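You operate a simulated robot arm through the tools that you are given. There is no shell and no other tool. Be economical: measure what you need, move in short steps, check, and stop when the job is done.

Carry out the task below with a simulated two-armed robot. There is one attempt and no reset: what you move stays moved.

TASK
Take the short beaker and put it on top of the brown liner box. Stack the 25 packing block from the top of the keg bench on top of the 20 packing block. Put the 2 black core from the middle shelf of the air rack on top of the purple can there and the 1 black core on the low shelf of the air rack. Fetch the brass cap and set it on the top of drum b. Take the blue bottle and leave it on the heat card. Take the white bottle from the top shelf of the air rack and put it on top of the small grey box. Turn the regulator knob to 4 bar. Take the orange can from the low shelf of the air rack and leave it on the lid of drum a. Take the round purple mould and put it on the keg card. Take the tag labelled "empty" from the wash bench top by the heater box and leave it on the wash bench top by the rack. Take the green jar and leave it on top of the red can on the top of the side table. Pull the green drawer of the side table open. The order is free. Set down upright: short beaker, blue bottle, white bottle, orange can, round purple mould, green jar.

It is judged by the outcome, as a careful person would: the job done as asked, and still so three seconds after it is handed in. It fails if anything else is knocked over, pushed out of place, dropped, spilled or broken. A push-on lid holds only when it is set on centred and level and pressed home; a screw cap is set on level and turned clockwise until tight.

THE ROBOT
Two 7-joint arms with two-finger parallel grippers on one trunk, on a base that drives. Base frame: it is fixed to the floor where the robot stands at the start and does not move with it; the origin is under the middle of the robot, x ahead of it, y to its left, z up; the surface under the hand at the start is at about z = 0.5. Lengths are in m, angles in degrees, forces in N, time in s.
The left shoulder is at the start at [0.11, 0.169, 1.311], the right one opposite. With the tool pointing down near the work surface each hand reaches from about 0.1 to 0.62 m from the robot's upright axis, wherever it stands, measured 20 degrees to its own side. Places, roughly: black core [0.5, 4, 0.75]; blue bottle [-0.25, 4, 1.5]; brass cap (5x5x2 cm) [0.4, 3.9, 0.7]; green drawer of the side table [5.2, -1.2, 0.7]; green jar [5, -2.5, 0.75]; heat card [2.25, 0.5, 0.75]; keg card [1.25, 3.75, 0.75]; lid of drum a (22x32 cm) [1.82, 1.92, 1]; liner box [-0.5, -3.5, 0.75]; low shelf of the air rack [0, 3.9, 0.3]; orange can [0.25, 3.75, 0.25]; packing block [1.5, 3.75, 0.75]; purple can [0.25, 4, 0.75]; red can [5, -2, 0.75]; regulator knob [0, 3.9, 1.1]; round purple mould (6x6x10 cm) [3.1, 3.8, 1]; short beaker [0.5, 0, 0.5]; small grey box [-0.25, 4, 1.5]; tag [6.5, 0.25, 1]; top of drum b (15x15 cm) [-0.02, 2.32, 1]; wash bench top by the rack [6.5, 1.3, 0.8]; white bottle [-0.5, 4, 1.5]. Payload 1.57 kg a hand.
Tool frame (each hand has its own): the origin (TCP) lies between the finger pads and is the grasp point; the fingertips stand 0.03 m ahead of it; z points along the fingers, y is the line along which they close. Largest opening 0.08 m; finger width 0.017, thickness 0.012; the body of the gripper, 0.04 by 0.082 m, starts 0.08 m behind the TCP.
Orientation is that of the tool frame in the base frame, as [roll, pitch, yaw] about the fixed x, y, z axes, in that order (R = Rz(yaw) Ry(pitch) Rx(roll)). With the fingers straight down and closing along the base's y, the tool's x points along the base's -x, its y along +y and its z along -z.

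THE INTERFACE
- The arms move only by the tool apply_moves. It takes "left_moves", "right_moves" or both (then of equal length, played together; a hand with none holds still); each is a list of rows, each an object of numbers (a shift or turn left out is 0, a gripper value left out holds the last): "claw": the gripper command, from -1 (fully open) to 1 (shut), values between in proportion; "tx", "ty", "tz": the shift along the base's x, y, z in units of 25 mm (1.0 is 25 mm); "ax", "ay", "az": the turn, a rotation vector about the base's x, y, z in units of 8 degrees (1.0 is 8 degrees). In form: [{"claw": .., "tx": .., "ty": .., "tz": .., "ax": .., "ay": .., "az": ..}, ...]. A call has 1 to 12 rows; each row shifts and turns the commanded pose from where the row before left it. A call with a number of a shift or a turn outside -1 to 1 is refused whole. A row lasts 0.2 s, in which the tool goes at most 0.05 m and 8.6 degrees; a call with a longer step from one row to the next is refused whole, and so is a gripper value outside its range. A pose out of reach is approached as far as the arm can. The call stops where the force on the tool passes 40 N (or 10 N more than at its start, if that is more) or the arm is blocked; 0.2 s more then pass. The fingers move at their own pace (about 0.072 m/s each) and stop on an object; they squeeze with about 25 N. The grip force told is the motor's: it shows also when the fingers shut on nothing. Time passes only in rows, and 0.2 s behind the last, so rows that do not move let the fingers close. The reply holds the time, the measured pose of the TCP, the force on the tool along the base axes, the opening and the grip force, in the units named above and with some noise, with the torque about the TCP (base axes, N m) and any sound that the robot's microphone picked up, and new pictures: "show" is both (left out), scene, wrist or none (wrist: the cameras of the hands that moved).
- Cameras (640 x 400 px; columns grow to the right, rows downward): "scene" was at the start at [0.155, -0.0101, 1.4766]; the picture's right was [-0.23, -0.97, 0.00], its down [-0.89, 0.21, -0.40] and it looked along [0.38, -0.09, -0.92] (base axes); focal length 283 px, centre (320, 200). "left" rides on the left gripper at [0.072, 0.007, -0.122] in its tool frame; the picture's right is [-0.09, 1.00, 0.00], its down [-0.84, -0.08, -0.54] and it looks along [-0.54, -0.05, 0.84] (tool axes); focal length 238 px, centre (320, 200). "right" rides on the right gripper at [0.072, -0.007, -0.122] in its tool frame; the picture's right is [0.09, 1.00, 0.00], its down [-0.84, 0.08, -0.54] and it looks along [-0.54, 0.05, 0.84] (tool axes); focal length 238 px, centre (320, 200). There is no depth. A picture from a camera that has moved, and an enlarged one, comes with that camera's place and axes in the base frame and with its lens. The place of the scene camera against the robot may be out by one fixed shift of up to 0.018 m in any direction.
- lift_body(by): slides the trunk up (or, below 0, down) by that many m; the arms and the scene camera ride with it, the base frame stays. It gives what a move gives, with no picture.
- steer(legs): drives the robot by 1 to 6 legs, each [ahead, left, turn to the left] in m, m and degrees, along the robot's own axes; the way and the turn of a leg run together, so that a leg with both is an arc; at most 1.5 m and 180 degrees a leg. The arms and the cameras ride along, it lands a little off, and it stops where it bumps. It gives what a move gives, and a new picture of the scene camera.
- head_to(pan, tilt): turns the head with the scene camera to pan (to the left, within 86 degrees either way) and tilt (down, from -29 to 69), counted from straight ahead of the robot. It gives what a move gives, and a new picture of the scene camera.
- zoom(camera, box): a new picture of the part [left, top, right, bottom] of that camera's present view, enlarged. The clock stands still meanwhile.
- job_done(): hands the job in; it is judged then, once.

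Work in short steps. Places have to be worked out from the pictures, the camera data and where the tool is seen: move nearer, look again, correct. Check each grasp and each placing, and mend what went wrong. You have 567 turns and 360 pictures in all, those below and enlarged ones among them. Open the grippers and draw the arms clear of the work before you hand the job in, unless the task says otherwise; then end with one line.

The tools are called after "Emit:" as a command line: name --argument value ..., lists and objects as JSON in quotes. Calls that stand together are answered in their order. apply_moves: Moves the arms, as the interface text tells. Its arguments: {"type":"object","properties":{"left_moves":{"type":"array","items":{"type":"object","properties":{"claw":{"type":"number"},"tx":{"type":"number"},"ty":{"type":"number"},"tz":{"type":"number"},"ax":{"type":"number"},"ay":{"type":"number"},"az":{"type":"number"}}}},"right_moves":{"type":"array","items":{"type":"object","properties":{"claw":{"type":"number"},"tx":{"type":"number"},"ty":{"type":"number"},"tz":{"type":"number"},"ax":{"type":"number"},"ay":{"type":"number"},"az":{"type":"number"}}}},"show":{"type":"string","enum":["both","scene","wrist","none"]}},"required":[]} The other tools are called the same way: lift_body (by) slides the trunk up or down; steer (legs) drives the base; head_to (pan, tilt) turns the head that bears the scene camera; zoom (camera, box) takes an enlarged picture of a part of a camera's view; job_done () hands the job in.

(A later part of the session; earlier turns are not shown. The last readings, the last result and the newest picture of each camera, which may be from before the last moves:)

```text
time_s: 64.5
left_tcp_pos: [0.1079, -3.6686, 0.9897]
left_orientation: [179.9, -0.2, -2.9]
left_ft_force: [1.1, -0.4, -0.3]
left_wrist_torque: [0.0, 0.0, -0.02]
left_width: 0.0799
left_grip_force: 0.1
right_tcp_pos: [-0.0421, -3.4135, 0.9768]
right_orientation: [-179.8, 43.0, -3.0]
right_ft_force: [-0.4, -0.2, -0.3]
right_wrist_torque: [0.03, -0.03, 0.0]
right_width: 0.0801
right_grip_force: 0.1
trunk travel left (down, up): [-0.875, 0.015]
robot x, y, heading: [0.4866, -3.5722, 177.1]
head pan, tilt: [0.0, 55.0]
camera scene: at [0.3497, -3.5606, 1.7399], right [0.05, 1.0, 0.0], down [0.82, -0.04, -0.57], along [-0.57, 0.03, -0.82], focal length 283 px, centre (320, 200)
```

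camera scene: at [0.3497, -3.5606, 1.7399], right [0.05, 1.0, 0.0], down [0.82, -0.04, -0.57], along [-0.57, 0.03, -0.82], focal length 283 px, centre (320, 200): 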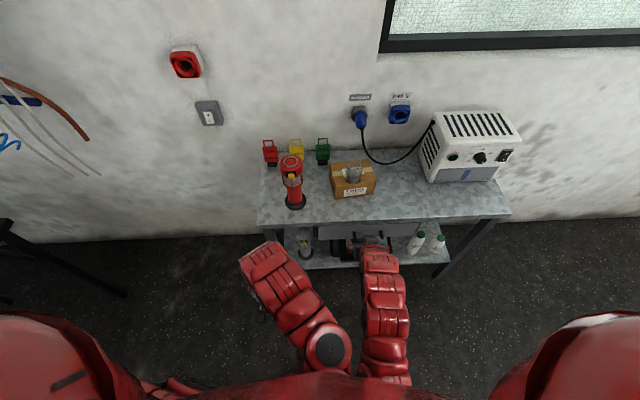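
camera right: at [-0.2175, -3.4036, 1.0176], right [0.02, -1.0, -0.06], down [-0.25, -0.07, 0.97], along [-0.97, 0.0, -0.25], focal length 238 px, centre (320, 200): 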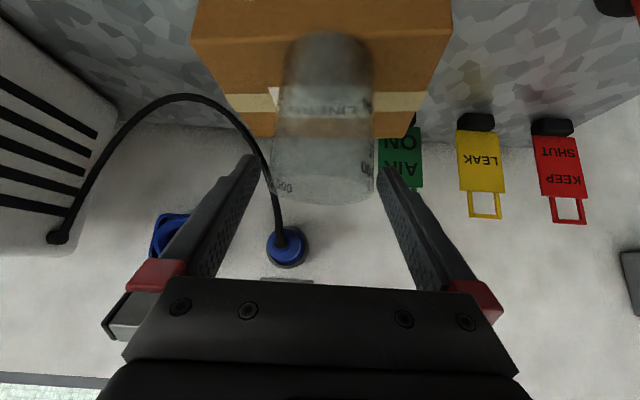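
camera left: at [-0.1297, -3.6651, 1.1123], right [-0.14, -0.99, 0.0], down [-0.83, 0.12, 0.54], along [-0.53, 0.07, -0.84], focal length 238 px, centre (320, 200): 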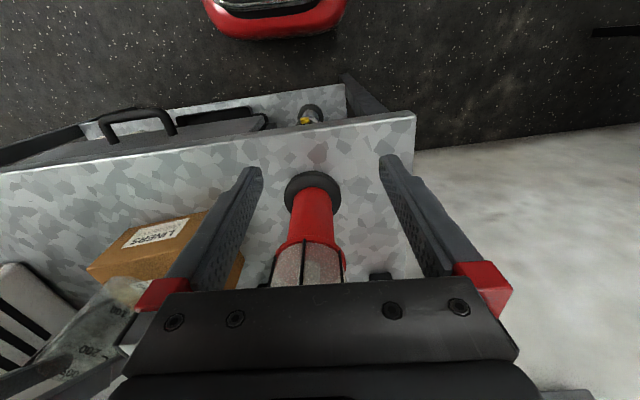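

The beaker stands on the liner box. Next are the jobs on the far side, around x=5; I turn round step by step and look for a way.

Emit:
steer --legs '[[-0.3, 0, 0], [0, 0, -130]]'

Emit:
head_to --pan -40 --tilt 25

```text
time_s: 71.8
left_tcp_pos: [0.9425, -3.2336, 0.9897]
left_orientation: [179.9, -0.2, -131.9]
left_ft_force: [-0.8, 1.0, -0.7]
left_wrist_torque: [-0.05, -0.01, -0.02]
left_width: 0.0802
left_grip_force: 0.0
right_tcp_pos: [1.2355, -3.2763, 0.9766]
right_orientation: [-179.9, 42.8, -132.1]
right_ft_force: [0.0, 0.3, 0.0]
right_wrist_torque: [0.01, -0.01, -0.02]
right_width: 0.0801
right_grip_force: 0.0
trunk travel left (down, up): [-0.875, 0.015]
robot x, y, heading: [0.781, -3.5868, 48.3]
head pan, tilt: [0.0, 55.0]
camera scene: at [0.9011, -3.4699, 1.74], right [0.74, -0.67, 0.0], down [-0.55, -0.61, -0.57], along [0.38, 0.43, -0.82], focal length 283 px, centre (320, 200)
```

scene: 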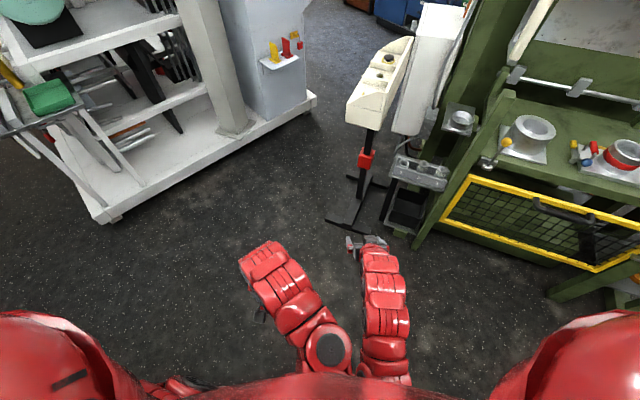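

```text
time_s: 72.9
left_tcp_pos: [0.9431, -3.2339, 0.9898]
left_orientation: [179.9, -0.2, -131.8]
left_ft_force: [-0.2, -0.3, -0.1]
left_wrist_torque: [0.02, 0.0, 0.0]
left_width: 0.08
left_grip_force: 0.1
right_tcp_pos: [1.2351, -3.2769, 0.9775]
right_orientation: [-179.9, 42.9, -132.1]
right_ft_force: [-0.1, 0.2, 0.8]
right_wrist_torque: [-0.03, 0.03, -0.02]
right_width: 0.0802
right_grip_force: 0.0
trunk travel left (down, up): [-0.875, 0.015]
robot x, y, heading: [0.7812, -3.5904, 48.2]
head pan, tilt: [-40.0, 25.0]
camera scene: at [0.9442, -3.5104, 1.7839], right [0.14, -0.99, 0.0], down [-0.42, -0.06, -0.91], along [0.9, 0.13, -0.42], focal length 283 px, centre (320, 200)
```

scene: 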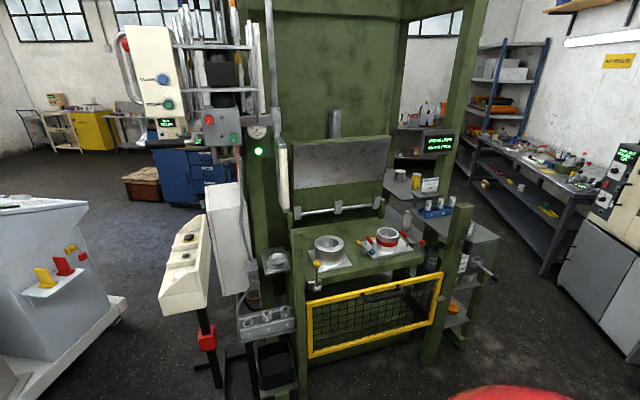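

A grey machine on the left and a green press with a pendant on the right leave an aisle at about y=-2.1. I turn to +x, sidestep to the aisle and look.

Emit:
steer --legs '[[0, 0, -48], [0, 1.4, 0]]'

Emit:
head_to --pan 0 --tilt 30

```text
time_s: 82.2
left_tcp_pos: [1.1643, -2.056, 0.9903]
left_orientation: [179.9, -0.2, 178.9]
left_ft_force: [0.2, -0.2, -0.1]
left_wrist_torque: [0.01, 0.0, 0.02]
left_width: 0.0799
left_grip_force: 0.0
right_tcp_pos: [1.3209, -2.3056, 0.9777]
right_orientation: [-179.8, 42.9, 178.6]
right_ft_force: [-0.4, -0.5, -0.7]
right_wrist_torque: [-0.02, 0.03, 0.01]
right_width: 0.0801
right_grip_force: 0.1
trunk travel left (down, up): [-0.875, 0.015]
robot x, y, heading: [0.7915, -2.1613, -1.3]
head pan, tilt: [-40.0, 25.0]
camera scene: at [0.9572, -2.2229, 1.784], right [-0.66, -0.75, 0.0], down [-0.32, 0.28, -0.91], along [0.68, -0.6, -0.42], focal length 283 px, centre (320, 200)
```

scene: 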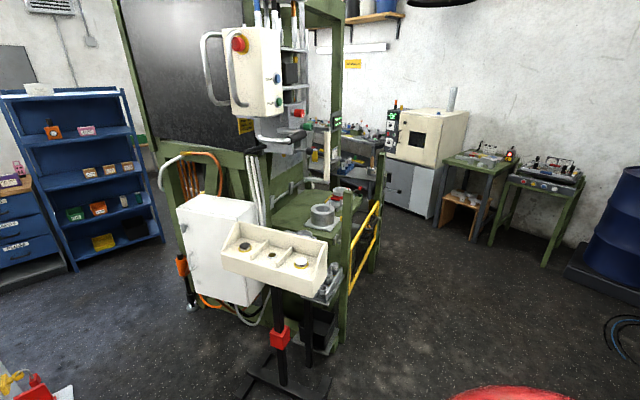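

```text
time_s: 83.2
left_tcp_pos: [1.1629, -2.0558, 0.9891]
left_orientation: [180.0, -0.2, 178.9]
left_ft_force: [-0.4, 0.0, -0.1]
left_wrist_torque: [0.01, 0.02, -0.02]
left_width: 0.0798
left_grip_force: 0.1
right_tcp_pos: [1.321, -2.3063, 0.9772]
right_orientation: [-179.9, 42.9, 178.7]
right_ft_force: [0.0, 0.3, 0.7]
right_wrist_torque: [-0.02, 0.04, -0.01]
right_width: 0.08
right_grip_force: 0.0
trunk travel left (down, up): [-0.875, 0.015]
robot x, y, heading: [0.7932, -2.161, -1.1]
head pan, tilt: [0.0, 30.0]
camera scene: at [0.9783, -2.164, 1.776], right [-0.02, -1.0, 0.0], down [-0.5, 0.01, -0.87], along [0.87, -0.02, -0.5], focal length 283 px, centre (320, 200)
```

scene: 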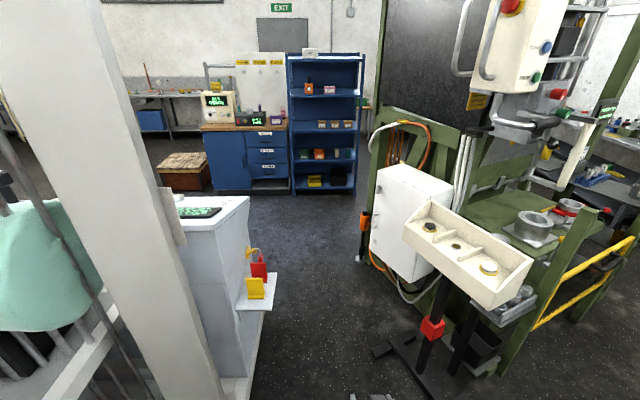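

The aisle is only about 0.55 m wide at the small tag shelf. I zoom ahead to see the side table and the clearance.

Emit:
zoom --camera "scene" --box '[100, 0, 420, 200]'

Emit:
zoom --camera "scene" --box '[200, 170, 520, 400]'

```text
2.00 times, centred on (260, 100) of scene
camera zoom: at [0.9783, -2.164, 1.776], right [-0.02, -1.0, 0.0], down [-0.5, 0.01, -0.87], along [0.87, -0.02, -0.5], focal length 566 px, centre (440, 400)
```

zoom: 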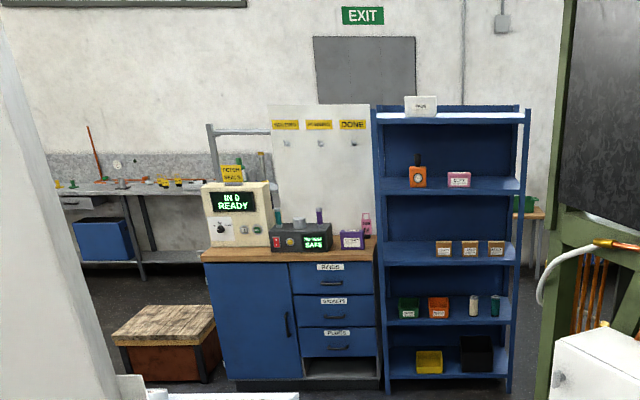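

```text
1.74 times, centred on (360, 285) of scene
camera zoom: at [0.9783, -2.164, 1.776], right [-0.02, -1.0, 0.0], down [-0.5, 0.01, -0.87], along [0.87, -0.02, -0.5], focal length 492 px, centre (250, 52)
```

zoom: 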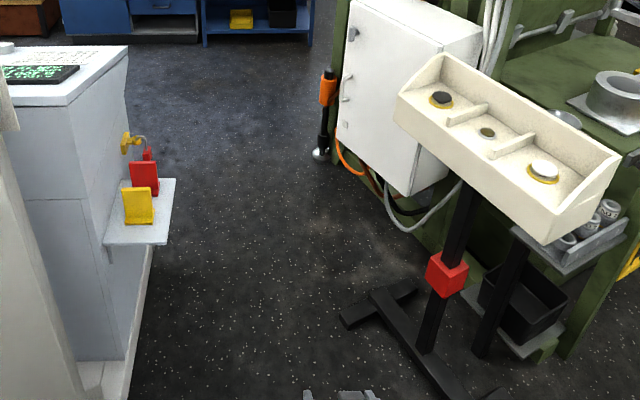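

From the views the free gap is roughly y=-1.95 to -2.52 at mid height and wider at the floor, while the base looks about ±0.27 wide. I creep forward along y≈-2.17 and watch the sides.

Emit:
steer --legs '[[0.4, 0, 1.2]]'

Emit:
head_to --pan -45 --tilt 50

Emit:
head_to --pan 45 --tilt 50

```text
time_s: 85.7
left_tcp_pos: [1.5632, -2.05, 0.9891]
left_orientation: [179.8, -0.2, -179.8]
left_ft_force: [0.1, -0.8, -0.5]
left_wrist_torque: [0.03, -0.04, -0.01]
left_width: 0.0798
left_grip_force: 0.0
right_tcp_pos: [1.7266, -2.2966, 0.9769]
right_orientation: [-179.8, 42.9, -180.0]
right_ft_force: [-0.3, 0.1, 0.5]
right_wrist_torque: [-0.02, 0.01, 0.01]
right_width: 0.08
right_grip_force: 0.0
trunk travel left (down, up): [-0.875, 0.015]
robot x, y, heading: [1.1978, -2.1674, 0.1]
head pan, tilt: [0.0, 30.0]
camera scene: at [1.3804, -2.1629, 1.7761], right [0.0, -1.0, 0.0], down [-0.5, 0.0, -0.87], along [0.87, 0.0, -0.5], focal length 283 px, centre (320, 200)
```

scene: 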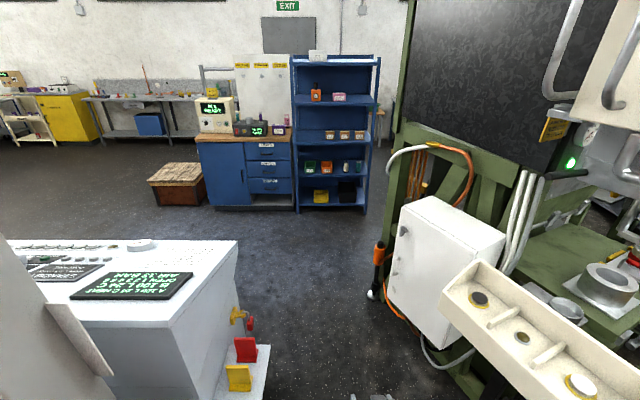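

```text
time_s: 86.9
left_tcp_pos: [1.5637, -2.0503, 0.9896]
left_orientation: [179.8, -0.2, -179.8]
left_ft_force: [0.0, 0.0, 0.4]
left_wrist_torque: [0.0, -0.02, 0.02]
left_width: 0.0799
left_grip_force: 0.0
right_tcp_pos: [1.7272, -2.2957, 0.9773]
right_orientation: [-179.9, 42.9, 179.9]
right_ft_force: [-0.3, -0.4, -0.6]
right_wrist_torque: [0.02, 0.02, -0.02]
right_width: 0.08
right_grip_force: 0.1
trunk travel left (down, up): [-0.875, 0.015]
robot x, y, heading: [1.1937, -2.1681, 0.3]
head pan, tilt: [-45.0, 50.0]
camera scene: at [1.3457, -2.2174, 1.7465], right [-0.7, -0.71, 0.0], down [-0.54, 0.54, -0.64], along [0.46, -0.45, -0.77], focal length 283 px, centre (320, 200)
```

scene: 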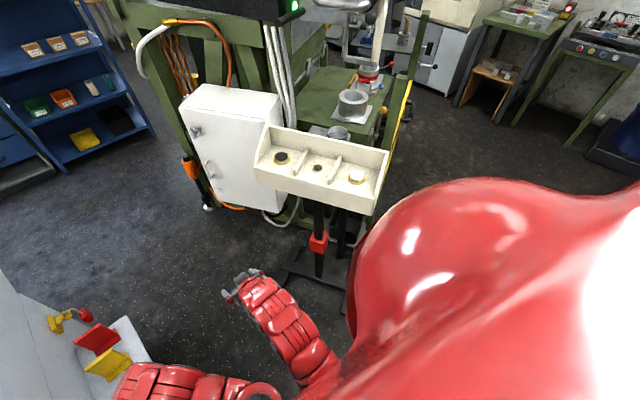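

```text
time_s: 88.5
left_tcp_pos: [1.5635, -2.0497, 0.9895]
left_orientation: [179.9, -0.2, -179.8]
left_ft_force: [0.5, -0.6, 0.7]
left_wrist_torque: [-0.02, 0.01, -0.05]
left_width: 0.08
left_grip_force: 0.1
right_tcp_pos: [1.7256, -2.2968, 0.9774]
right_orientation: [-179.9, 42.9, 179.9]
right_ft_force: [0.4, -0.8, 0.2]
right_wrist_torque: [0.01, 0.0, 0.0]
right_width: 0.08
right_grip_force: 0.0
trunk travel left (down, up): [-0.875, 0.015]
robot x, y, heading: [1.1929, -2.1673, 0.5]
head pan, tilt: [45.0, 50.0]
camera scene: at [1.3451, -2.1086, 1.7465], right [0.71, -0.7, 0.0], down [-0.54, -0.54, -0.64], along [0.45, 0.46, -0.77], focal length 283 px, centre (320, 200)
```

scene: 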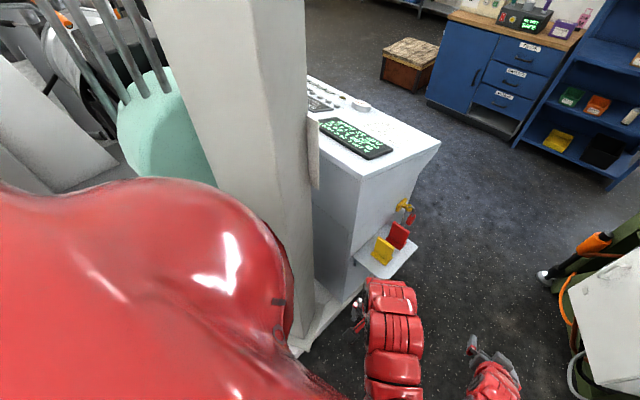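

A column at y≈-1.79 on the left and the pendant at y≈-2.5 on the right bound the aisle. I shift slightly right and continue in small legs.

Emit:
steer --legs '[[0.3, -0.04, 0], [0.3, 0, 0]]'

```text
time_s: 92.2
left_tcp_pos: [2.1591, -2.0948, 0.99]
left_orientation: [179.9, -0.2, 179.7]
left_ft_force: [0.1, 0.8, 0.0]
left_wrist_torque: [-0.01, -0.02, -0.03]
left_width: 0.0802
left_grip_force: 0.0
right_tcp_pos: [2.3189, -2.3409, 0.9774]
right_orientation: [-179.9, 43.0, 179.6]
right_ft_force: [0.7, -0.3, 0.6]
right_wrist_torque: [0.0, -0.01, 0.0]
right_width: 0.0801
right_grip_force: 0.0
trunk travel left (down, up): [-0.875, 0.015]
robot x, y, heading: [1.7883, -2.2092, -0.3]
head pan, tilt: [45.0, 50.0]
camera scene: at [1.9394, -2.1507, 1.7466], right [0.7, -0.71, 0.0], down [-0.54, -0.54, -0.64], along [0.46, 0.45, -0.77], focal length 283 px, centre (320, 200)
```

scene: 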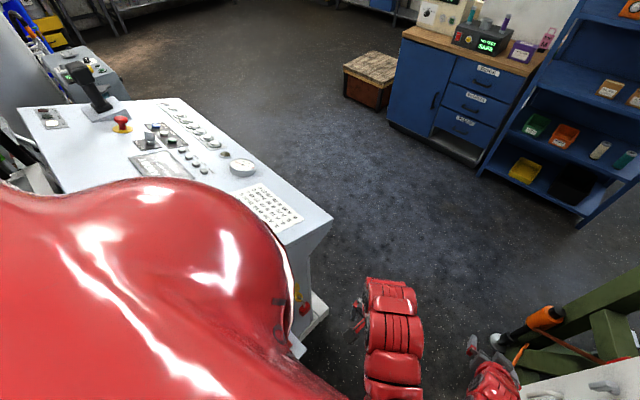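

Past the column. I continue through into the open floor.

Emit:
steer --legs '[[0.4, 0.02, 0], [0.6, 0, 0]]'

Emit:
head_to --pan -40 --tilt 20

Emit:
head_to --pan 30 --tilt 20

```text
time_s: 97.7
left_tcp_pos: [3.1612, -2.0941, 0.9897]
left_orientation: [179.9, -0.2, 178.6]
left_ft_force: [-0.1, -0.3, 0.8]
left_wrist_torque: [-0.01, -0.01, 0.0]
left_width: 0.08
left_grip_force: 0.2
right_tcp_pos: [3.3181, -2.3432, 0.9779]
right_orientation: [-180.0, 42.9, 178.4]
right_ft_force: [-0.8, 0.0, -0.3]
right_wrist_torque: [0.0, 0.02, 0.0]
right_width: 0.0798
right_grip_force: 0.0
trunk travel left (down, up): [-0.875, 0.015]
robot x, y, heading: [2.7894, -2.2018, -1.4]
head pan, tilt: [45.0, 50.0]
camera scene: at [2.9423, -2.1454, 1.7465], right [0.69, -0.72, 0.0], down [-0.55, -0.53, -0.64], along [0.47, 0.44, -0.77], focal length 283 px, centre (320, 200)
```

scene: 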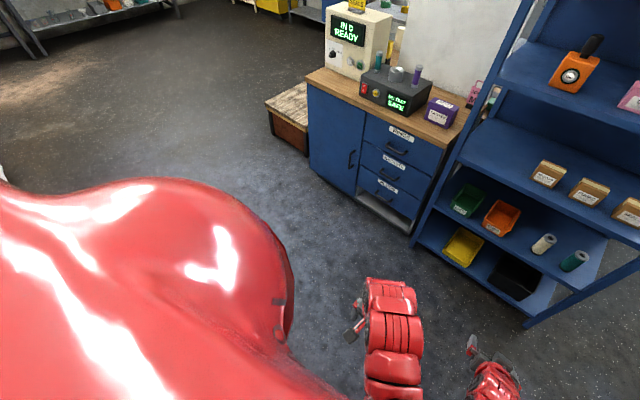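

```text
time_s: 99.3
left_tcp_pos: [3.1617, -2.0938, 0.9893]
left_orientation: [179.9, -0.2, 178.6]
left_ft_force: [0.5, 0.5, 0.2]
left_wrist_torque: [-0.01, 0.0, 0.02]
left_width: 0.08
left_grip_force: 0.1
right_tcp_pos: [3.3192, -2.3433, 0.9769]
right_orientation: [-180.0, 42.9, 178.4]
right_ft_force: [0.8, 0.4, -0.4]
right_wrist_torque: [-0.03, 0.02, 0.05]
right_width: 0.0801
right_grip_force: 0.0
trunk travel left (down, up): [-0.875, 0.015]
robot x, y, heading: [2.789, -2.2023, -1.2]
head pan, tilt: [-40.0, 20.0]
camera scene: at [2.9569, -2.2601, 1.792], right [-0.66, -0.75, 0.0], down [-0.26, 0.23, -0.94], along [0.71, -0.62, -0.34], focal length 283 px, centre (320, 200)
```

scene: 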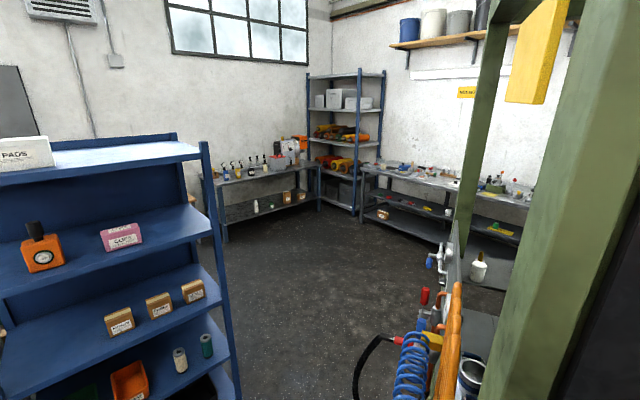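

```text
time_s: 100.7
left_tcp_pos: [3.1615, -2.0938, 0.9893]
left_orientation: [179.9, -0.2, 178.6]
left_ft_force: [0.3, 0.5, 0.5]
left_wrist_torque: [-0.01, 0.0, 0.02]
left_width: 0.08
left_grip_force: 0.1
right_tcp_pos: [3.3196, -2.3437, 0.9764]
right_orientation: [-179.9, 42.9, 178.5]
right_ft_force: [0.1, -0.4, -1.0]
right_wrist_torque: [-0.01, 0.06, -0.02]
right_width: 0.0801
right_grip_force: 0.1
trunk travel left (down, up): [-0.875, 0.015]
robot x, y, heading: [2.7896, -2.1991, -1.3]
head pan, tilt: [30.0, 20.0]
camera scene: at [2.9689, -2.1541, 1.7921], right [0.48, -0.88, 0.0], down [-0.3, -0.16, -0.94], along [0.83, 0.45, -0.34], focal length 283 px, centre (320, 200)
```

scene: 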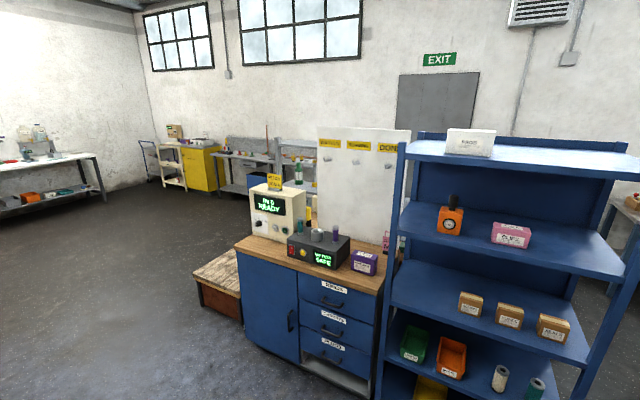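

The side table must be on the far side of the blue shelf. The floor to the north is open, so I strafe around the cabinet.

Emit:
steer --legs '[[0.25, 0.1, 1.3], [0, 1.5, 0], [0, 0.9, 0]]'

Emit:
head_to --pan -35 --tilt 25

```text
time_s: 113.8
left_tcp_pos: [3.3529, 0.376, 0.9902]
left_orientation: [-179.9, -0.2, -178.8]
left_ft_force: [-0.5, -0.7, 0.0]
left_wrist_torque: [0.0, 0.0, 0.01]
left_width: 0.0797
left_grip_force: 0.1
right_tcp_pos: [3.5198, 0.1329, 0.978]
right_orientation: [-179.8, 42.8, -179.0]
right_ft_force: [0.8, -0.2, -0.8]
right_wrist_torque: [0.01, 0.01, 0.0]
right_width: 0.0801
right_grip_force: 0.0
trunk travel left (down, up): [-0.875, 0.015]
robot x, y, heading: [2.9855, 0.2529, 1.3]
head pan, tilt: [30.0, 20.0]
camera scene: at [3.1617, 0.3065, 1.7921], right [0.52, -0.86, 0.0], down [-0.29, -0.18, -0.94], along [0.8, 0.49, -0.34], focal length 283 px, centre (320, 200)
```

scene: 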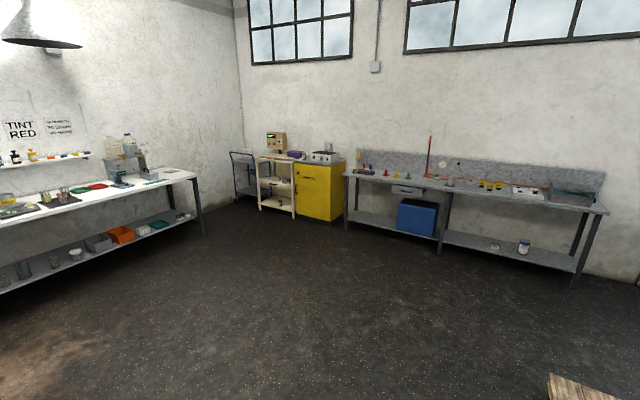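

```text
time_s: 115.1
left_tcp_pos: [3.352, 0.3767, 0.9897]
left_orientation: [179.9, -0.1, -178.8]
left_ft_force: [-0.4, 0.8, -0.3]
left_wrist_torque: [0.01, 0.0, 0.01]
left_width: 0.0801
left_grip_force: 0.0
right_tcp_pos: [3.5193, 0.1339, 0.9785]
right_orientation: [-179.9, 42.9, -179.0]
right_ft_force: [-0.1, -0.5, -0.1]
right_wrist_torque: [-0.02, 0.02, -0.01]
right_width: 0.0799
right_grip_force: 0.1
trunk travel left (down, up): [-0.875, 0.015]
robot x, y, heading: [2.9834, 0.25, 1.0]
head pan, tilt: [-35.0, 25.0]
camera scene: at [3.1586, 0.2074, 1.784], right [-0.56, -0.83, 0.0], down [-0.35, 0.23, -0.91], along [0.75, -0.5, -0.42], focal length 283 px, centre (320, 200)
```

scene: 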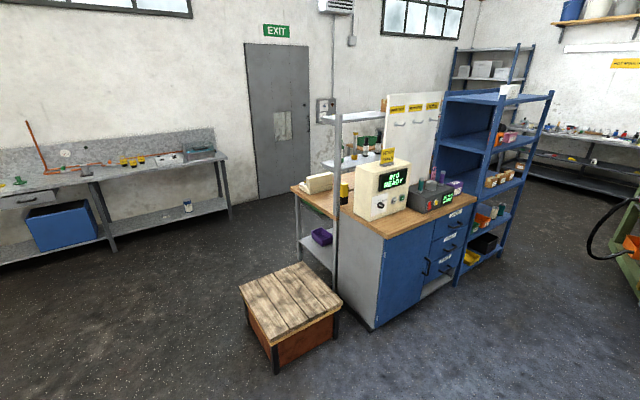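

The side table stands behind the cabinet, on its east side. I drive ahead and look at it from there.

Emit:
steer --legs '[[1.4, 0, 0], [0.9, 0.05, 0]]'

Emit:
head_to --pan -86 --tilt 30

```text
time_s: 126.3
left_tcp_pos: [5.6287, 0.4619, 0.9894]
left_orientation: [179.9, -0.2, -179.2]
left_ft_force: [-0.2, -0.2, 0.4]
left_wrist_torque: [0.02, -0.01, -0.02]
left_width: 0.08
left_grip_force: 0.1
right_tcp_pos: [5.7943, 0.2177, 0.9762]
right_orientation: [-179.9, 43.0, -179.5]
right_ft_force: [-0.4, 0.1, 0.2]
right_wrist_torque: [-0.02, 0.0, 0.04]
right_width: 0.0798
right_grip_force: 0.0
trunk travel left (down, up): [-0.875, 0.015]
robot x, y, heading: [5.2596, 0.3366, 0.6]
head pan, tilt: [-35.0, 25.0]
camera scene: at [5.4333, 0.2935, 1.784], right [-0.56, -0.83, 0.0], down [-0.35, 0.24, -0.91], along [0.75, -0.51, -0.42], focal length 283 px, centre (320, 200)
```

scene: 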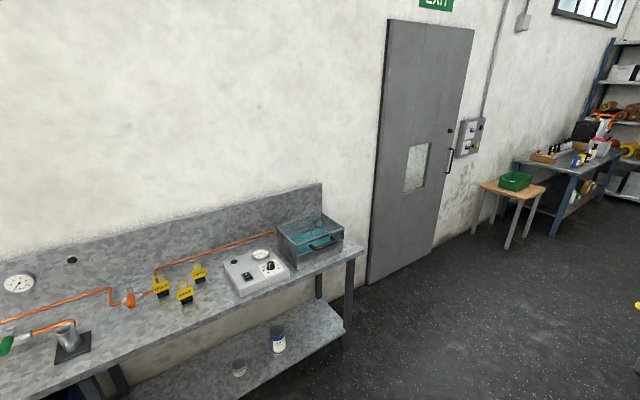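

```text
time_s: 127.5
left_tcp_pos: [5.6285, 0.4607, 0.9896]
left_orientation: [179.9, -0.2, -179.2]
left_ft_force: [-0.7, 0.5, 1.2]
left_wrist_torque: [0.02, 0.01, -0.01]
left_width: 0.0801
left_grip_force: 0.1
right_tcp_pos: [5.7955, 0.2175, 0.9776]
right_orientation: [-179.9, 42.9, -179.4]
right_ft_force: [-0.3, 0.4, 0.6]
right_wrist_torque: [-0.01, -0.01, 0.01]
right_width: 0.0798
right_grip_force: 0.1
trunk travel left (down, up): [-0.875, 0.015]
robot x, y, heading: [5.2564, 0.3404, 0.9]
head pan, tilt: [-85.9, 30.0]
camera scene: at [5.3653, 0.2551, 1.776], right [-1.0, -0.09, 0.0], down [-0.04, 0.5, -0.87], along [0.07, -0.86, -0.5], focal length 283 px, centre (320, 200)
```

scene: 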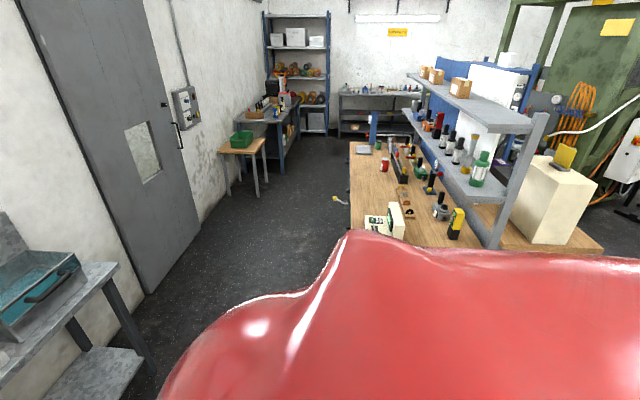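

The wash bench is right ahead with three tags near the heater box. I look at them up close.

Emit:
head_to --pan 0 --tilt 35

Emit:
zoom --camera "scene" --box '[260, 150, 480, 290]'

```text
time_s: 129.1
left_tcp_pos: [5.6284, 0.461, 0.9899]
left_orientation: [179.9, -0.1, -179.2]
left_ft_force: [-0.2, -1.0, 0.5]
left_wrist_torque: [-0.01, -0.02, 0.02]
left_width: 0.0801
left_grip_force: 0.0
right_tcp_pos: [5.7942, 0.2176, 0.9775]
right_orientation: [-179.9, 42.8, -179.4]
right_ft_force: [0.9, 0.6, 0.1]
right_wrist_torque: [0.03, 0.03, 0.01]
right_width: 0.08
right_grip_force: 0.1
trunk travel left (down, up): [-0.875, 0.015]
robot x, y, heading: [5.2602, 0.343, 1.0]
head pan, tilt: [0.0, 35.0]
camera scene: at [5.4455, 0.3464, 1.7682], right [0.01, -1.0, 0.0], down [-0.57, -0.01, -0.82], along [0.82, 0.01, -0.57], focal length 283 px, centre (320, 200)
```

scene: 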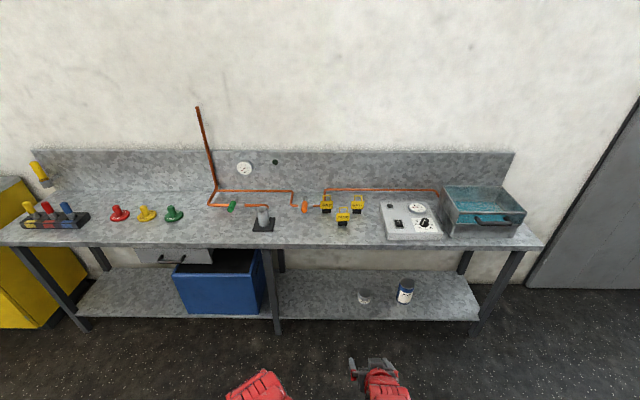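

```text
2.86 times, centred on (370, 220) of scene
camera zoom: at [5.4455, 0.3464, 1.7682], right [0.01, -1.0, 0.0], down [-0.57, -0.01, -0.82], along [0.82, 0.01, -0.57], focal length 809 px, centre (177, 143)
```

zoom: 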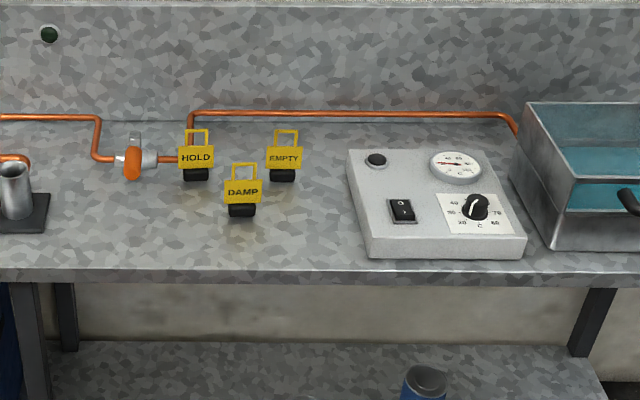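

EMPTY is the right-hand tag. I enlarge the left end of the bench to see the rack and the place beside it.

Emit:
zoom --camera "scene" --box '[0, 140, 240, 290]'

```text
2.67 times, centred on (120, 215) of scene
camera zoom: at [5.4455, 0.3464, 1.7682], right [0.01, -1.0, 0.0], down [-0.57, -0.01, -0.82], along [0.82, 0.01, -0.57], focal length 755 px, centre (853, 160)
```

zoom: 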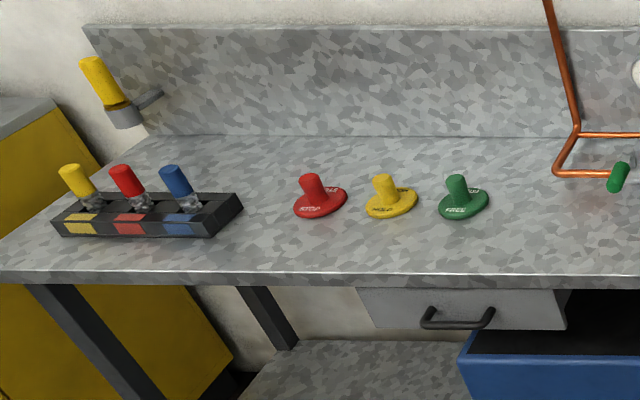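

I will carry the EMPTY tag (around (6.67, 0.155)) with the left hand and set it near (6.50, 1.42), beside the rack. I drive closer first.

Emit:
steer --legs '[[0.55, -0.3, -1.0]]'

Emit:
apply_moves --left_moves '[{"az": 1}, {"az": 1}, {"az": 1}, {"az": 1}, {"az": 1}, {"az": 1}, {"az": 1}, {"az": 1}, {"az": 1}, {"az": 1}, {"az": 1}, {"az": 0.25}]' --show "wrist"

```text
time_s: 132.7
left_tcp_pos: [6.195, 0.16, 0.9888]
left_orientation: [179.9, -0.2, 180.0]
left_ft_force: [0.8, 0.4, -0.9]
left_wrist_torque: [0.02, 0.01, -0.01]
left_width: 0.0799
left_grip_force: 0.1
right_tcp_pos: [6.357, -0.0871, 0.979]
right_orientation: [-180.0, 42.9, 179.9]
right_ft_force: [-0.3, -0.6, 0.8]
right_wrist_torque: [0.01, 0.01, 0.0]
right_width: 0.0801
right_grip_force: 0.1
trunk travel left (down, up): [-0.875, 0.015]
robot x, y, heading: [5.8282, 0.0433, 0.1]
head pan, tilt: [0.0, 35.0]
camera scene: at [6.0091, 0.0483, 1.7683], right [0.0, -1.0, 0.0], down [-0.57, 0.0, -0.82], along [0.82, 0.0, -0.57], focal length 283 px, centre (320, 200)
```

scene: 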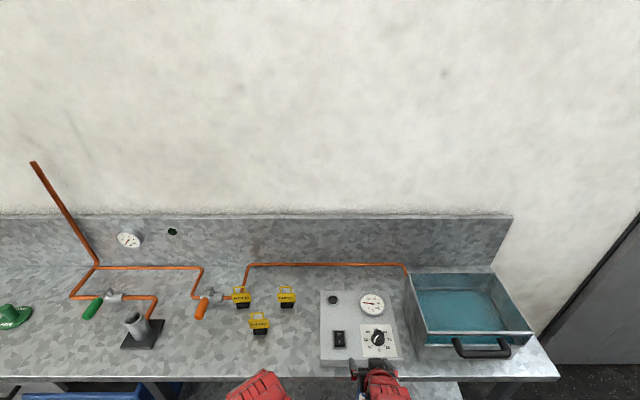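

```text
time_s: 135.3
left_tcp_pos: [6.1946, 0.1596, 0.9894]
left_orientation: [179.8, -0.3, -89.9]
left_ft_force: [-0.6, -0.7, 0.2]
left_wrist_torque: [-0.01, -0.04, -0.03]
left_width: 0.0799
left_grip_force: 0.0
right_tcp_pos: [6.3564, -0.0855, 0.9774]
right_orientation: [-179.9, 42.8, 179.9]
right_ft_force: [-0.2, 0.4, -0.3]
right_wrist_torque: [-0.02, -0.03, -0.02]
right_width: 0.08
right_grip_force: 0.0
trunk travel left (down, up): [-0.875, 0.015]
robot x, y, heading: [5.8255, 0.0498, 0.2]
head pan, tilt: [0.0, 35.0]
camera left: at [6.189, 0.0883, 1.1127], right [-1.0, 0.09, 0.0], down [0.08, 0.84, 0.54], along [0.05, 0.54, -0.84], focal length 238 px, centre (320, 200)
```

left: 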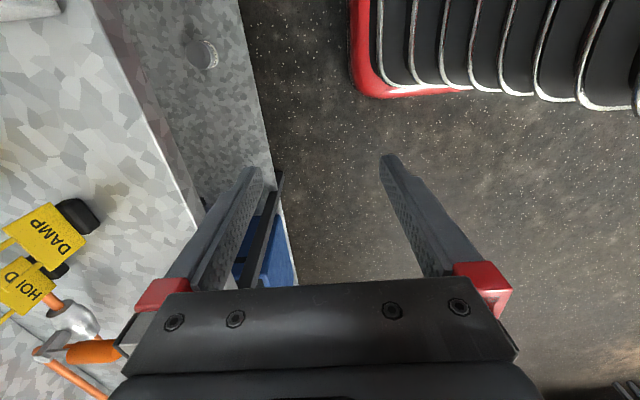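

The rotation worked. I drive the last 0.26 m, then look again with the left wrist camera.

Emit:
steer --legs '[[0.26, 0, 0]]'

Emit:
apply_moves --left_moves '[{"tx": 1}, {"tx": 1}, {"tx": 1}, {"tx": 1}, {}]' --show "both"

```text
time_s: 137.1
left_tcp_pos: [6.4466, 0.1622, 0.9908]
left_orientation: [179.8, -0.3, -89.8]
left_ft_force: [1.1, 0.9, 0.1]
left_wrist_torque: [-0.03, -0.02, -0.01]
left_width: 0.0801
left_grip_force: 0.1
right_tcp_pos: [6.6106, -0.0834, 0.9772]
right_orientation: [-179.9, 42.9, -179.8]
right_ft_force: [0.7, 0.0, -0.3]
right_wrist_torque: [0.01, -0.03, 0.01]
right_width: 0.0799
right_grip_force: 0.1
trunk travel left (down, up): [-0.875, 0.015]
robot x, y, heading: [6.0787, 0.0452, 0.2]
head pan, tilt: [0.0, 35.0]
camera scene: at [6.262, 0.0495, 1.7683], right [0.0, -1.0, 0.0], down [-0.57, 0.0, -0.82], along [0.82, 0.0, -0.57], focal length 283 px, centre (320, 200)
```

scene: 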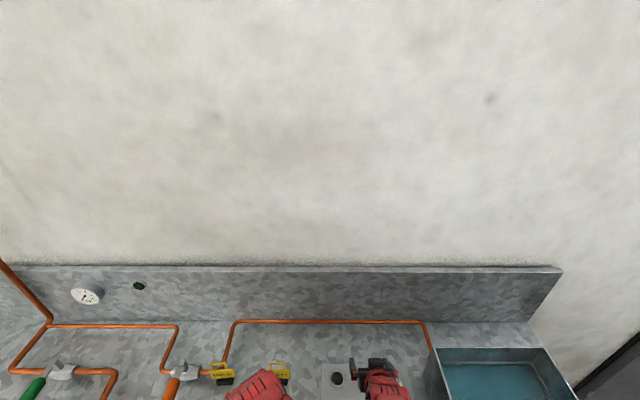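

```text
time_s: 138.3
left_tcp_pos: [6.5474, 0.1632, 0.9916]
left_orientation: [179.7, -0.2, -89.8]
left_ft_force: [0.3, -0.4, 0.7]
left_wrist_torque: [0.02, 0.01, -0.04]
left_width: 0.0799
left_grip_force: 0.0
right_tcp_pos: [6.6104, -0.0835, 0.9778]
right_orientation: [-179.9, 43.0, -180.0]
right_ft_force: [-0.2, 0.0, -0.3]
right_wrist_torque: [-0.01, 0.02, 0.02]
right_width: 0.0798
right_grip_force: 0.1
trunk travel left (down, up): [-0.875, 0.015]
robot x, y, heading: [6.0779, 0.0453, 0.4]
head pan, tilt: [0.0, 35.0]
camera scene: at [6.2626, 0.0492, 1.7683], right [0.0, -1.0, 0.0], down [-0.57, 0.0, -0.82], along [0.82, 0.0, -0.57], focal length 283 px, centre (320, 200)
camera left: at [6.5424, 0.0915, 1.1143], right [-1.0, 0.09, 0.0], down [0.08, 0.84, 0.54], along [0.04, 0.54, -0.84], focal length 238 px, centre (320, 200)
```

scene: 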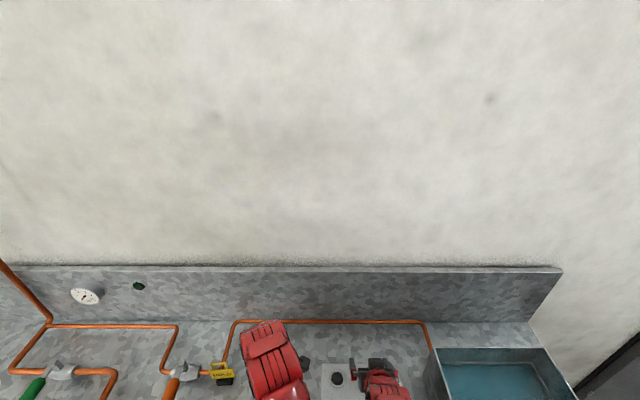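
left: 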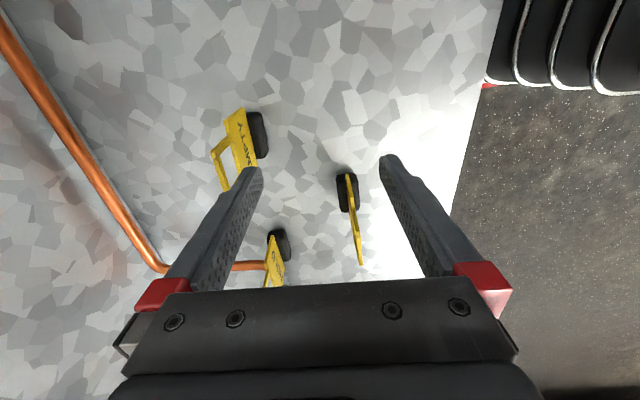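

The tag is near (6.612, 0.153) with its loop top at about z=0.97, higher than my fingertips. I raise the hand first, then go over it.

Emit:
apply_moves --left_moves '[{"tz": 1}, {"tz": 1}, {}]' --show "none"

```text
time_s: 139.1
left_tcp_pos: [6.5487, 0.1634, 1.038]
left_orientation: [179.7, -0.1, -89.8]
left_ft_force: [-0.1, 0.2, 0.1]
left_wrist_torque: [0.02, 0.0, -0.02]
left_width: 0.0799
left_grip_force: 0.1
right_tcp_pos: [6.611, -0.0835, 0.9778]
right_orientation: [-179.9, 42.8, -180.0]
right_ft_force: [-0.1, -0.9, -0.6]
right_wrist_torque: [0.01, 0.01, -0.01]
right_width: 0.0797
right_grip_force: 0.1
trunk travel left (down, up): [-0.875, 0.015]
robot x, y, heading: [6.0767, 0.047, 0.3]
head pan, tilt: [0.0, 35.0]
```

Emit:
apply_moves --left_moves '[{"tx": 0.9, "ty": -0.2}, {"tx": 0.8, "ty": -0.2}, {"tx": 0.8}, {}]' --show "wrist"

```text
time_s: 140.1
left_tcp_pos: [6.6099, 0.1505, 1.041]
left_orientation: [179.8, -0.1, -89.8]
left_ft_force: [0.8, -0.3, 0.1]
left_wrist_torque: [-0.02, -0.02, -0.03]
left_width: 0.08
left_grip_force: 0.1
right_tcp_pos: [6.6097, -0.0839, 0.9779]
right_orientation: [-179.9, 42.9, -180.0]
right_ft_force: [-0.4, 0.1, 0.1]
right_wrist_torque: [-0.01, 0.01, -0.03]
right_width: 0.08
right_grip_force: 0.1
trunk travel left (down, up): [-0.875, 0.015]
robot x, y, heading: [6.078, 0.043, 0.4]
head pan, tilt: [0.0, 35.0]
camera left: at [6.605, 0.0795, 1.1642], right [-1.0, 0.09, 0.0], down [0.08, 0.84, 0.54], along [0.04, 0.54, -0.84], focal length 238 px, centre (320, 200)
```

left: 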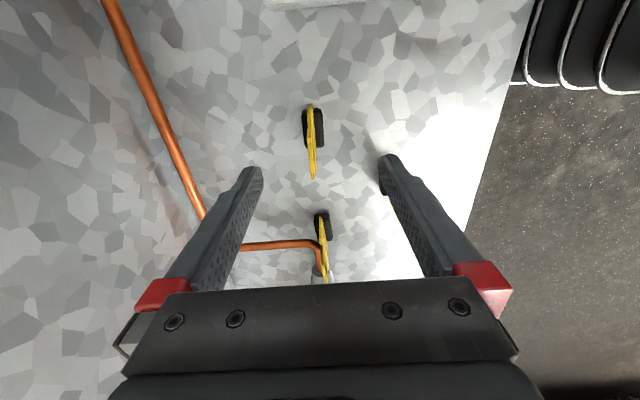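

The tag lies between the fingers. I make a small correction and descend around it, then close.

Emit:
apply_moves --left_moves '[{"tx": 0.2, "ty": 0.3, "tz": -0.7}, {"tz": -0.9}, {"tz": -0.9}, {"tz": -0.9}, {"tz": -0.7}, {}]' --show "wrist"

Emit:
apply_moves --left_moves '[{"claw": 1}, {}, {}, {}, {}]' --show "wrist"

```text
time_s: 141.5
left_tcp_pos: [6.6151, 0.1611, 0.939]
left_orientation: [179.8, -0.2, -89.7]
left_ft_force: [1.0, -0.1, -0.7]
left_wrist_torque: [0.0, 0.04, -0.01]
left_width: 0.0802
left_grip_force: 0.1
right_tcp_pos: [6.611, -0.0834, 0.9774]
right_orientation: [-179.9, 43.0, -179.9]
right_ft_force: [0.4, -0.6, -0.7]
right_wrist_torque: [0.04, -0.02, 0.01]
right_width: 0.0803
right_grip_force: 0.2
trunk travel left (down, up): [-0.875, 0.015]
robot x, y, heading: [6.078, 0.0464, 0.3]
head pan, tilt: [0.0, 35.0]
camera left: at [6.6098, 0.0899, 1.0608], right [-1.0, 0.09, 0.0], down [0.08, 0.84, 0.54], along [0.04, 0.54, -0.84], focal length 238 px, centre (320, 200)
```

left: 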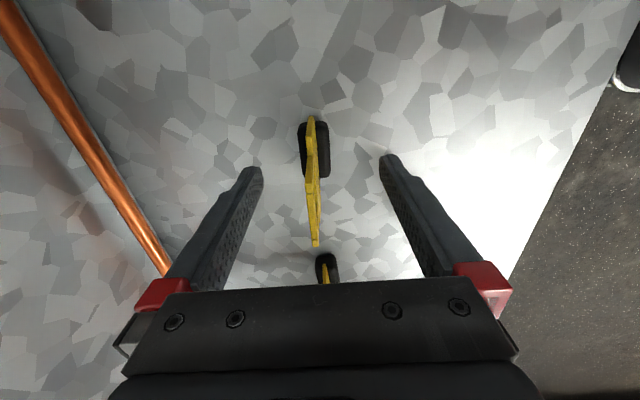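

```text
time_s: 142.7
left_tcp_pos: [6.6161, 0.1601, 0.9368]
left_orientation: [179.8, -0.1, -89.9]
left_ft_force: [0.2, -0.9, -0.1]
left_wrist_torque: [-0.02, 0.0, -0.03]
left_width: 0.0034
left_grip_force: 24.4
right_tcp_pos: [6.6109, -0.0827, 0.9789]
right_orientation: [-179.9, 42.9, -179.9]
right_ft_force: [-0.1, -0.9, 0.7]
right_wrist_torque: [0.0, 0.01, 0.01]
right_width: 0.0801
right_grip_force: 0.0
trunk travel left (down, up): [-0.875, 0.015]
robot x, y, heading: [6.0746, 0.0463, 0.1]
head pan, tilt: [0.0, 35.0]
camera left: at [6.6098, 0.0899, 1.0609], right [-1.0, 0.09, 0.0], down [0.08, 0.84, 0.54], along [0.04, 0.54, -0.84], focal length 238 px, centre (320, 200)
```

left: 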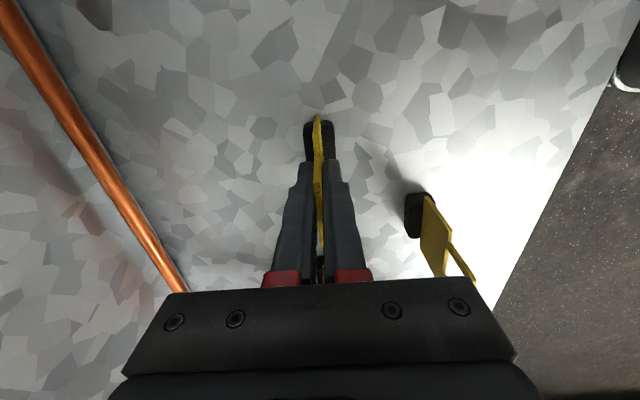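

The plate is pinched at a width of 3.4 mm. I lift it and check.

Emit:
apply_moves --left_moves '[{"tz": 0.8}, {"tz": 0.8}, {"tz": 0.8}, {"tz": 0.8}, {"tz": 0.8}, {}]' --show "wrist"

```text
time_s: 144.1
left_tcp_pos: [6.6171, 0.1603, 1.0369]
left_orientation: [179.9, -0.2, -89.8]
left_ft_force: [-0.7, -0.4, -0.5]
left_wrist_torque: [0.01, 0.01, -0.01]
left_width: 0.0032
left_grip_force: 23.9
right_tcp_pos: [6.6109, -0.0829, 0.977]
right_orientation: [-179.9, 42.9, -179.9]
right_ft_force: [-0.7, 0.1, -0.3]
right_wrist_torque: [-0.03, 0.02, -0.03]
right_width: 0.0797
right_grip_force: 0.0
trunk travel left (down, up): [-0.875, 0.015]
robot x, y, heading: [6.0778, 0.0442, 0.3]
head pan, tilt: [0.0, 35.0]
camera left: at [6.6111, 0.0881, 1.1598], right [-1.0, 0.09, 0.0], down [0.08, 0.84, 0.54], along [0.04, 0.54, -0.84], focal length 238 px, centre (320, 200)
```

left: 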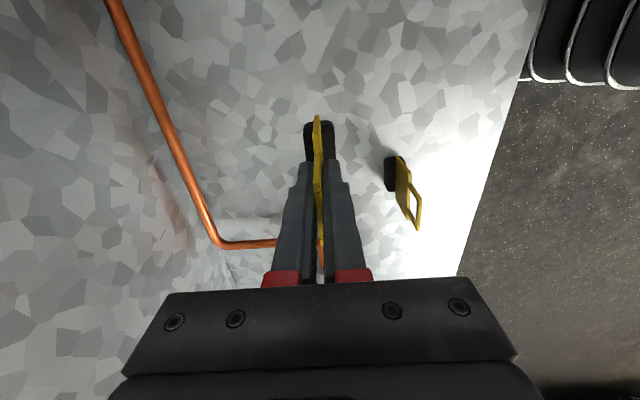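

The tag is lifted. I back away from the bench, strafe left to the rack end and look.

Emit:
steer --legs '[[-0.3, 0, -0.3], [0, 1.26, 0]]'

```text
time_s: 152.2
left_tcp_pos: [6.3102, 1.433, 1.0363]
left_orientation: [179.8, -0.1, -89.5]
left_ft_force: [-0.7, 0.8, -1.2]
left_wrist_torque: [0.01, 0.0, -0.01]
left_width: 0.0033
left_grip_force: 24.4
right_tcp_pos: [6.3056, 1.1908, 0.9776]
right_orientation: [-179.9, 42.9, -179.7]
right_ft_force: [-0.3, 0.0, 0.4]
right_wrist_torque: [0.0, 0.02, 0.0]
right_width: 0.0799
right_grip_force: 0.0
trunk travel left (down, up): [-0.875, 0.015]
robot x, y, heading: [5.7727, 1.3134, 0.2]
head pan, tilt: [0.0, 35.0]
camera scene: at [5.9577, 1.3217, 1.7682], right [0.01, -1.0, 0.0], down [-0.57, -0.01, -0.82], along [0.82, 0.01, -0.57], focal length 283 px, centre (320, 200)
```

scene: 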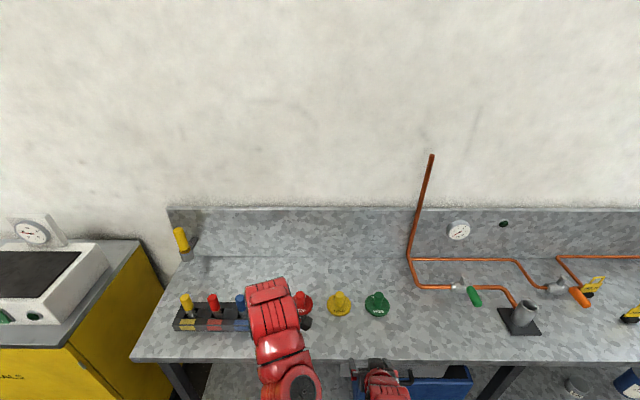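

Rack end at y≈1.57, red disc at about (6.586, 1.387). I put the tag at (6.475, 1.40): forward 0.165 m, then lower.

Emit:
steer --legs '[[0.165, -0.03, 0]]'

Emit:
apply_moves --left_moves '[{"tz": -0.8}, {"tz": -0.8}, {"tz": -0.6}, {}]' --show "both"

```text
time_s: 153.6
left_tcp_pos: [6.469, 1.4051, 1.038]
left_orientation: [179.9, -0.2, -89.5]
left_ft_force: [-0.1, 0.4, -0.7]
left_wrist_torque: [0.02, -0.03, 0.0]
left_width: 0.0034
left_grip_force: 24.7
right_tcp_pos: [6.4641, 1.1627, 0.9784]
right_orientation: [-179.9, 43.1, -179.5]
right_ft_force: [0.5, -0.7, 0.1]
right_wrist_torque: [-0.01, 0.01, -0.03]
right_width: 0.08
right_grip_force: 0.1
trunk travel left (down, up): [-0.875, 0.015]
robot x, y, heading: [5.9289, 1.2895, 0.6]
head pan, tilt: [0.0, 35.0]
camera scene: at [6.1155, 1.2937, 1.7685], right [0.01, -1.0, 0.0], down [-0.57, -0.01, -0.82], along [0.82, 0.01, -0.57], focal length 283 px, centre (320, 200)
```

scene: 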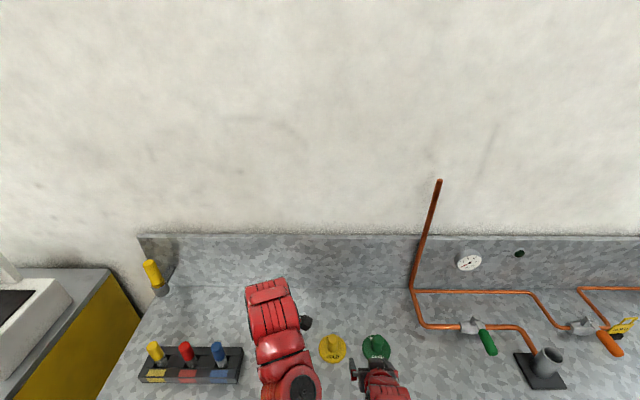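

```text
time_s: 154.6
left_tcp_pos: [6.4713, 1.4045, 0.9817]
left_orientation: [179.8, -0.2, -89.5]
left_ft_force: [0.1, 0.4, -0.2]
left_wrist_torque: [0.01, -0.03, 0.03]
left_width: 0.0035
left_grip_force: 23.9
right_tcp_pos: [6.4659, 1.1628, 0.9776]
right_orientation: [-179.9, 42.9, -179.6]
right_ft_force: [-0.1, 0.3, 0.1]
right_wrist_torque: [0.0, 0.01, 0.02]
right_width: 0.08
right_grip_force: 0.0
trunk travel left (down, up): [-0.875, 0.015]
robot x, y, heading: [5.9312, 1.2865, 0.6]
head pan, tilt: [0.0, 35.0]
camera scene: at [6.1168, 1.2935, 1.7683], right [0.01, -1.0, 0.0], down [-0.57, -0.01, -0.82], along [0.82, 0.01, -0.57], focal length 283 px, centre (320, 200)
camera left: at [6.466, 1.3334, 1.1046], right [-1.0, 0.08, 0.0], down [0.07, 0.84, 0.54], along [0.04, 0.54, -0.84], focal length 238 px, centre (320, 200)
```

scene: 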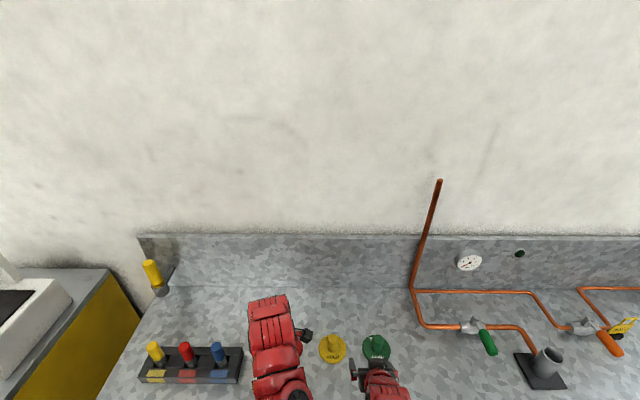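
left: 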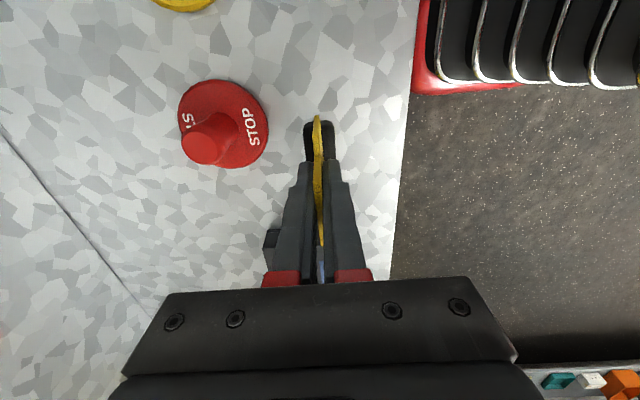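

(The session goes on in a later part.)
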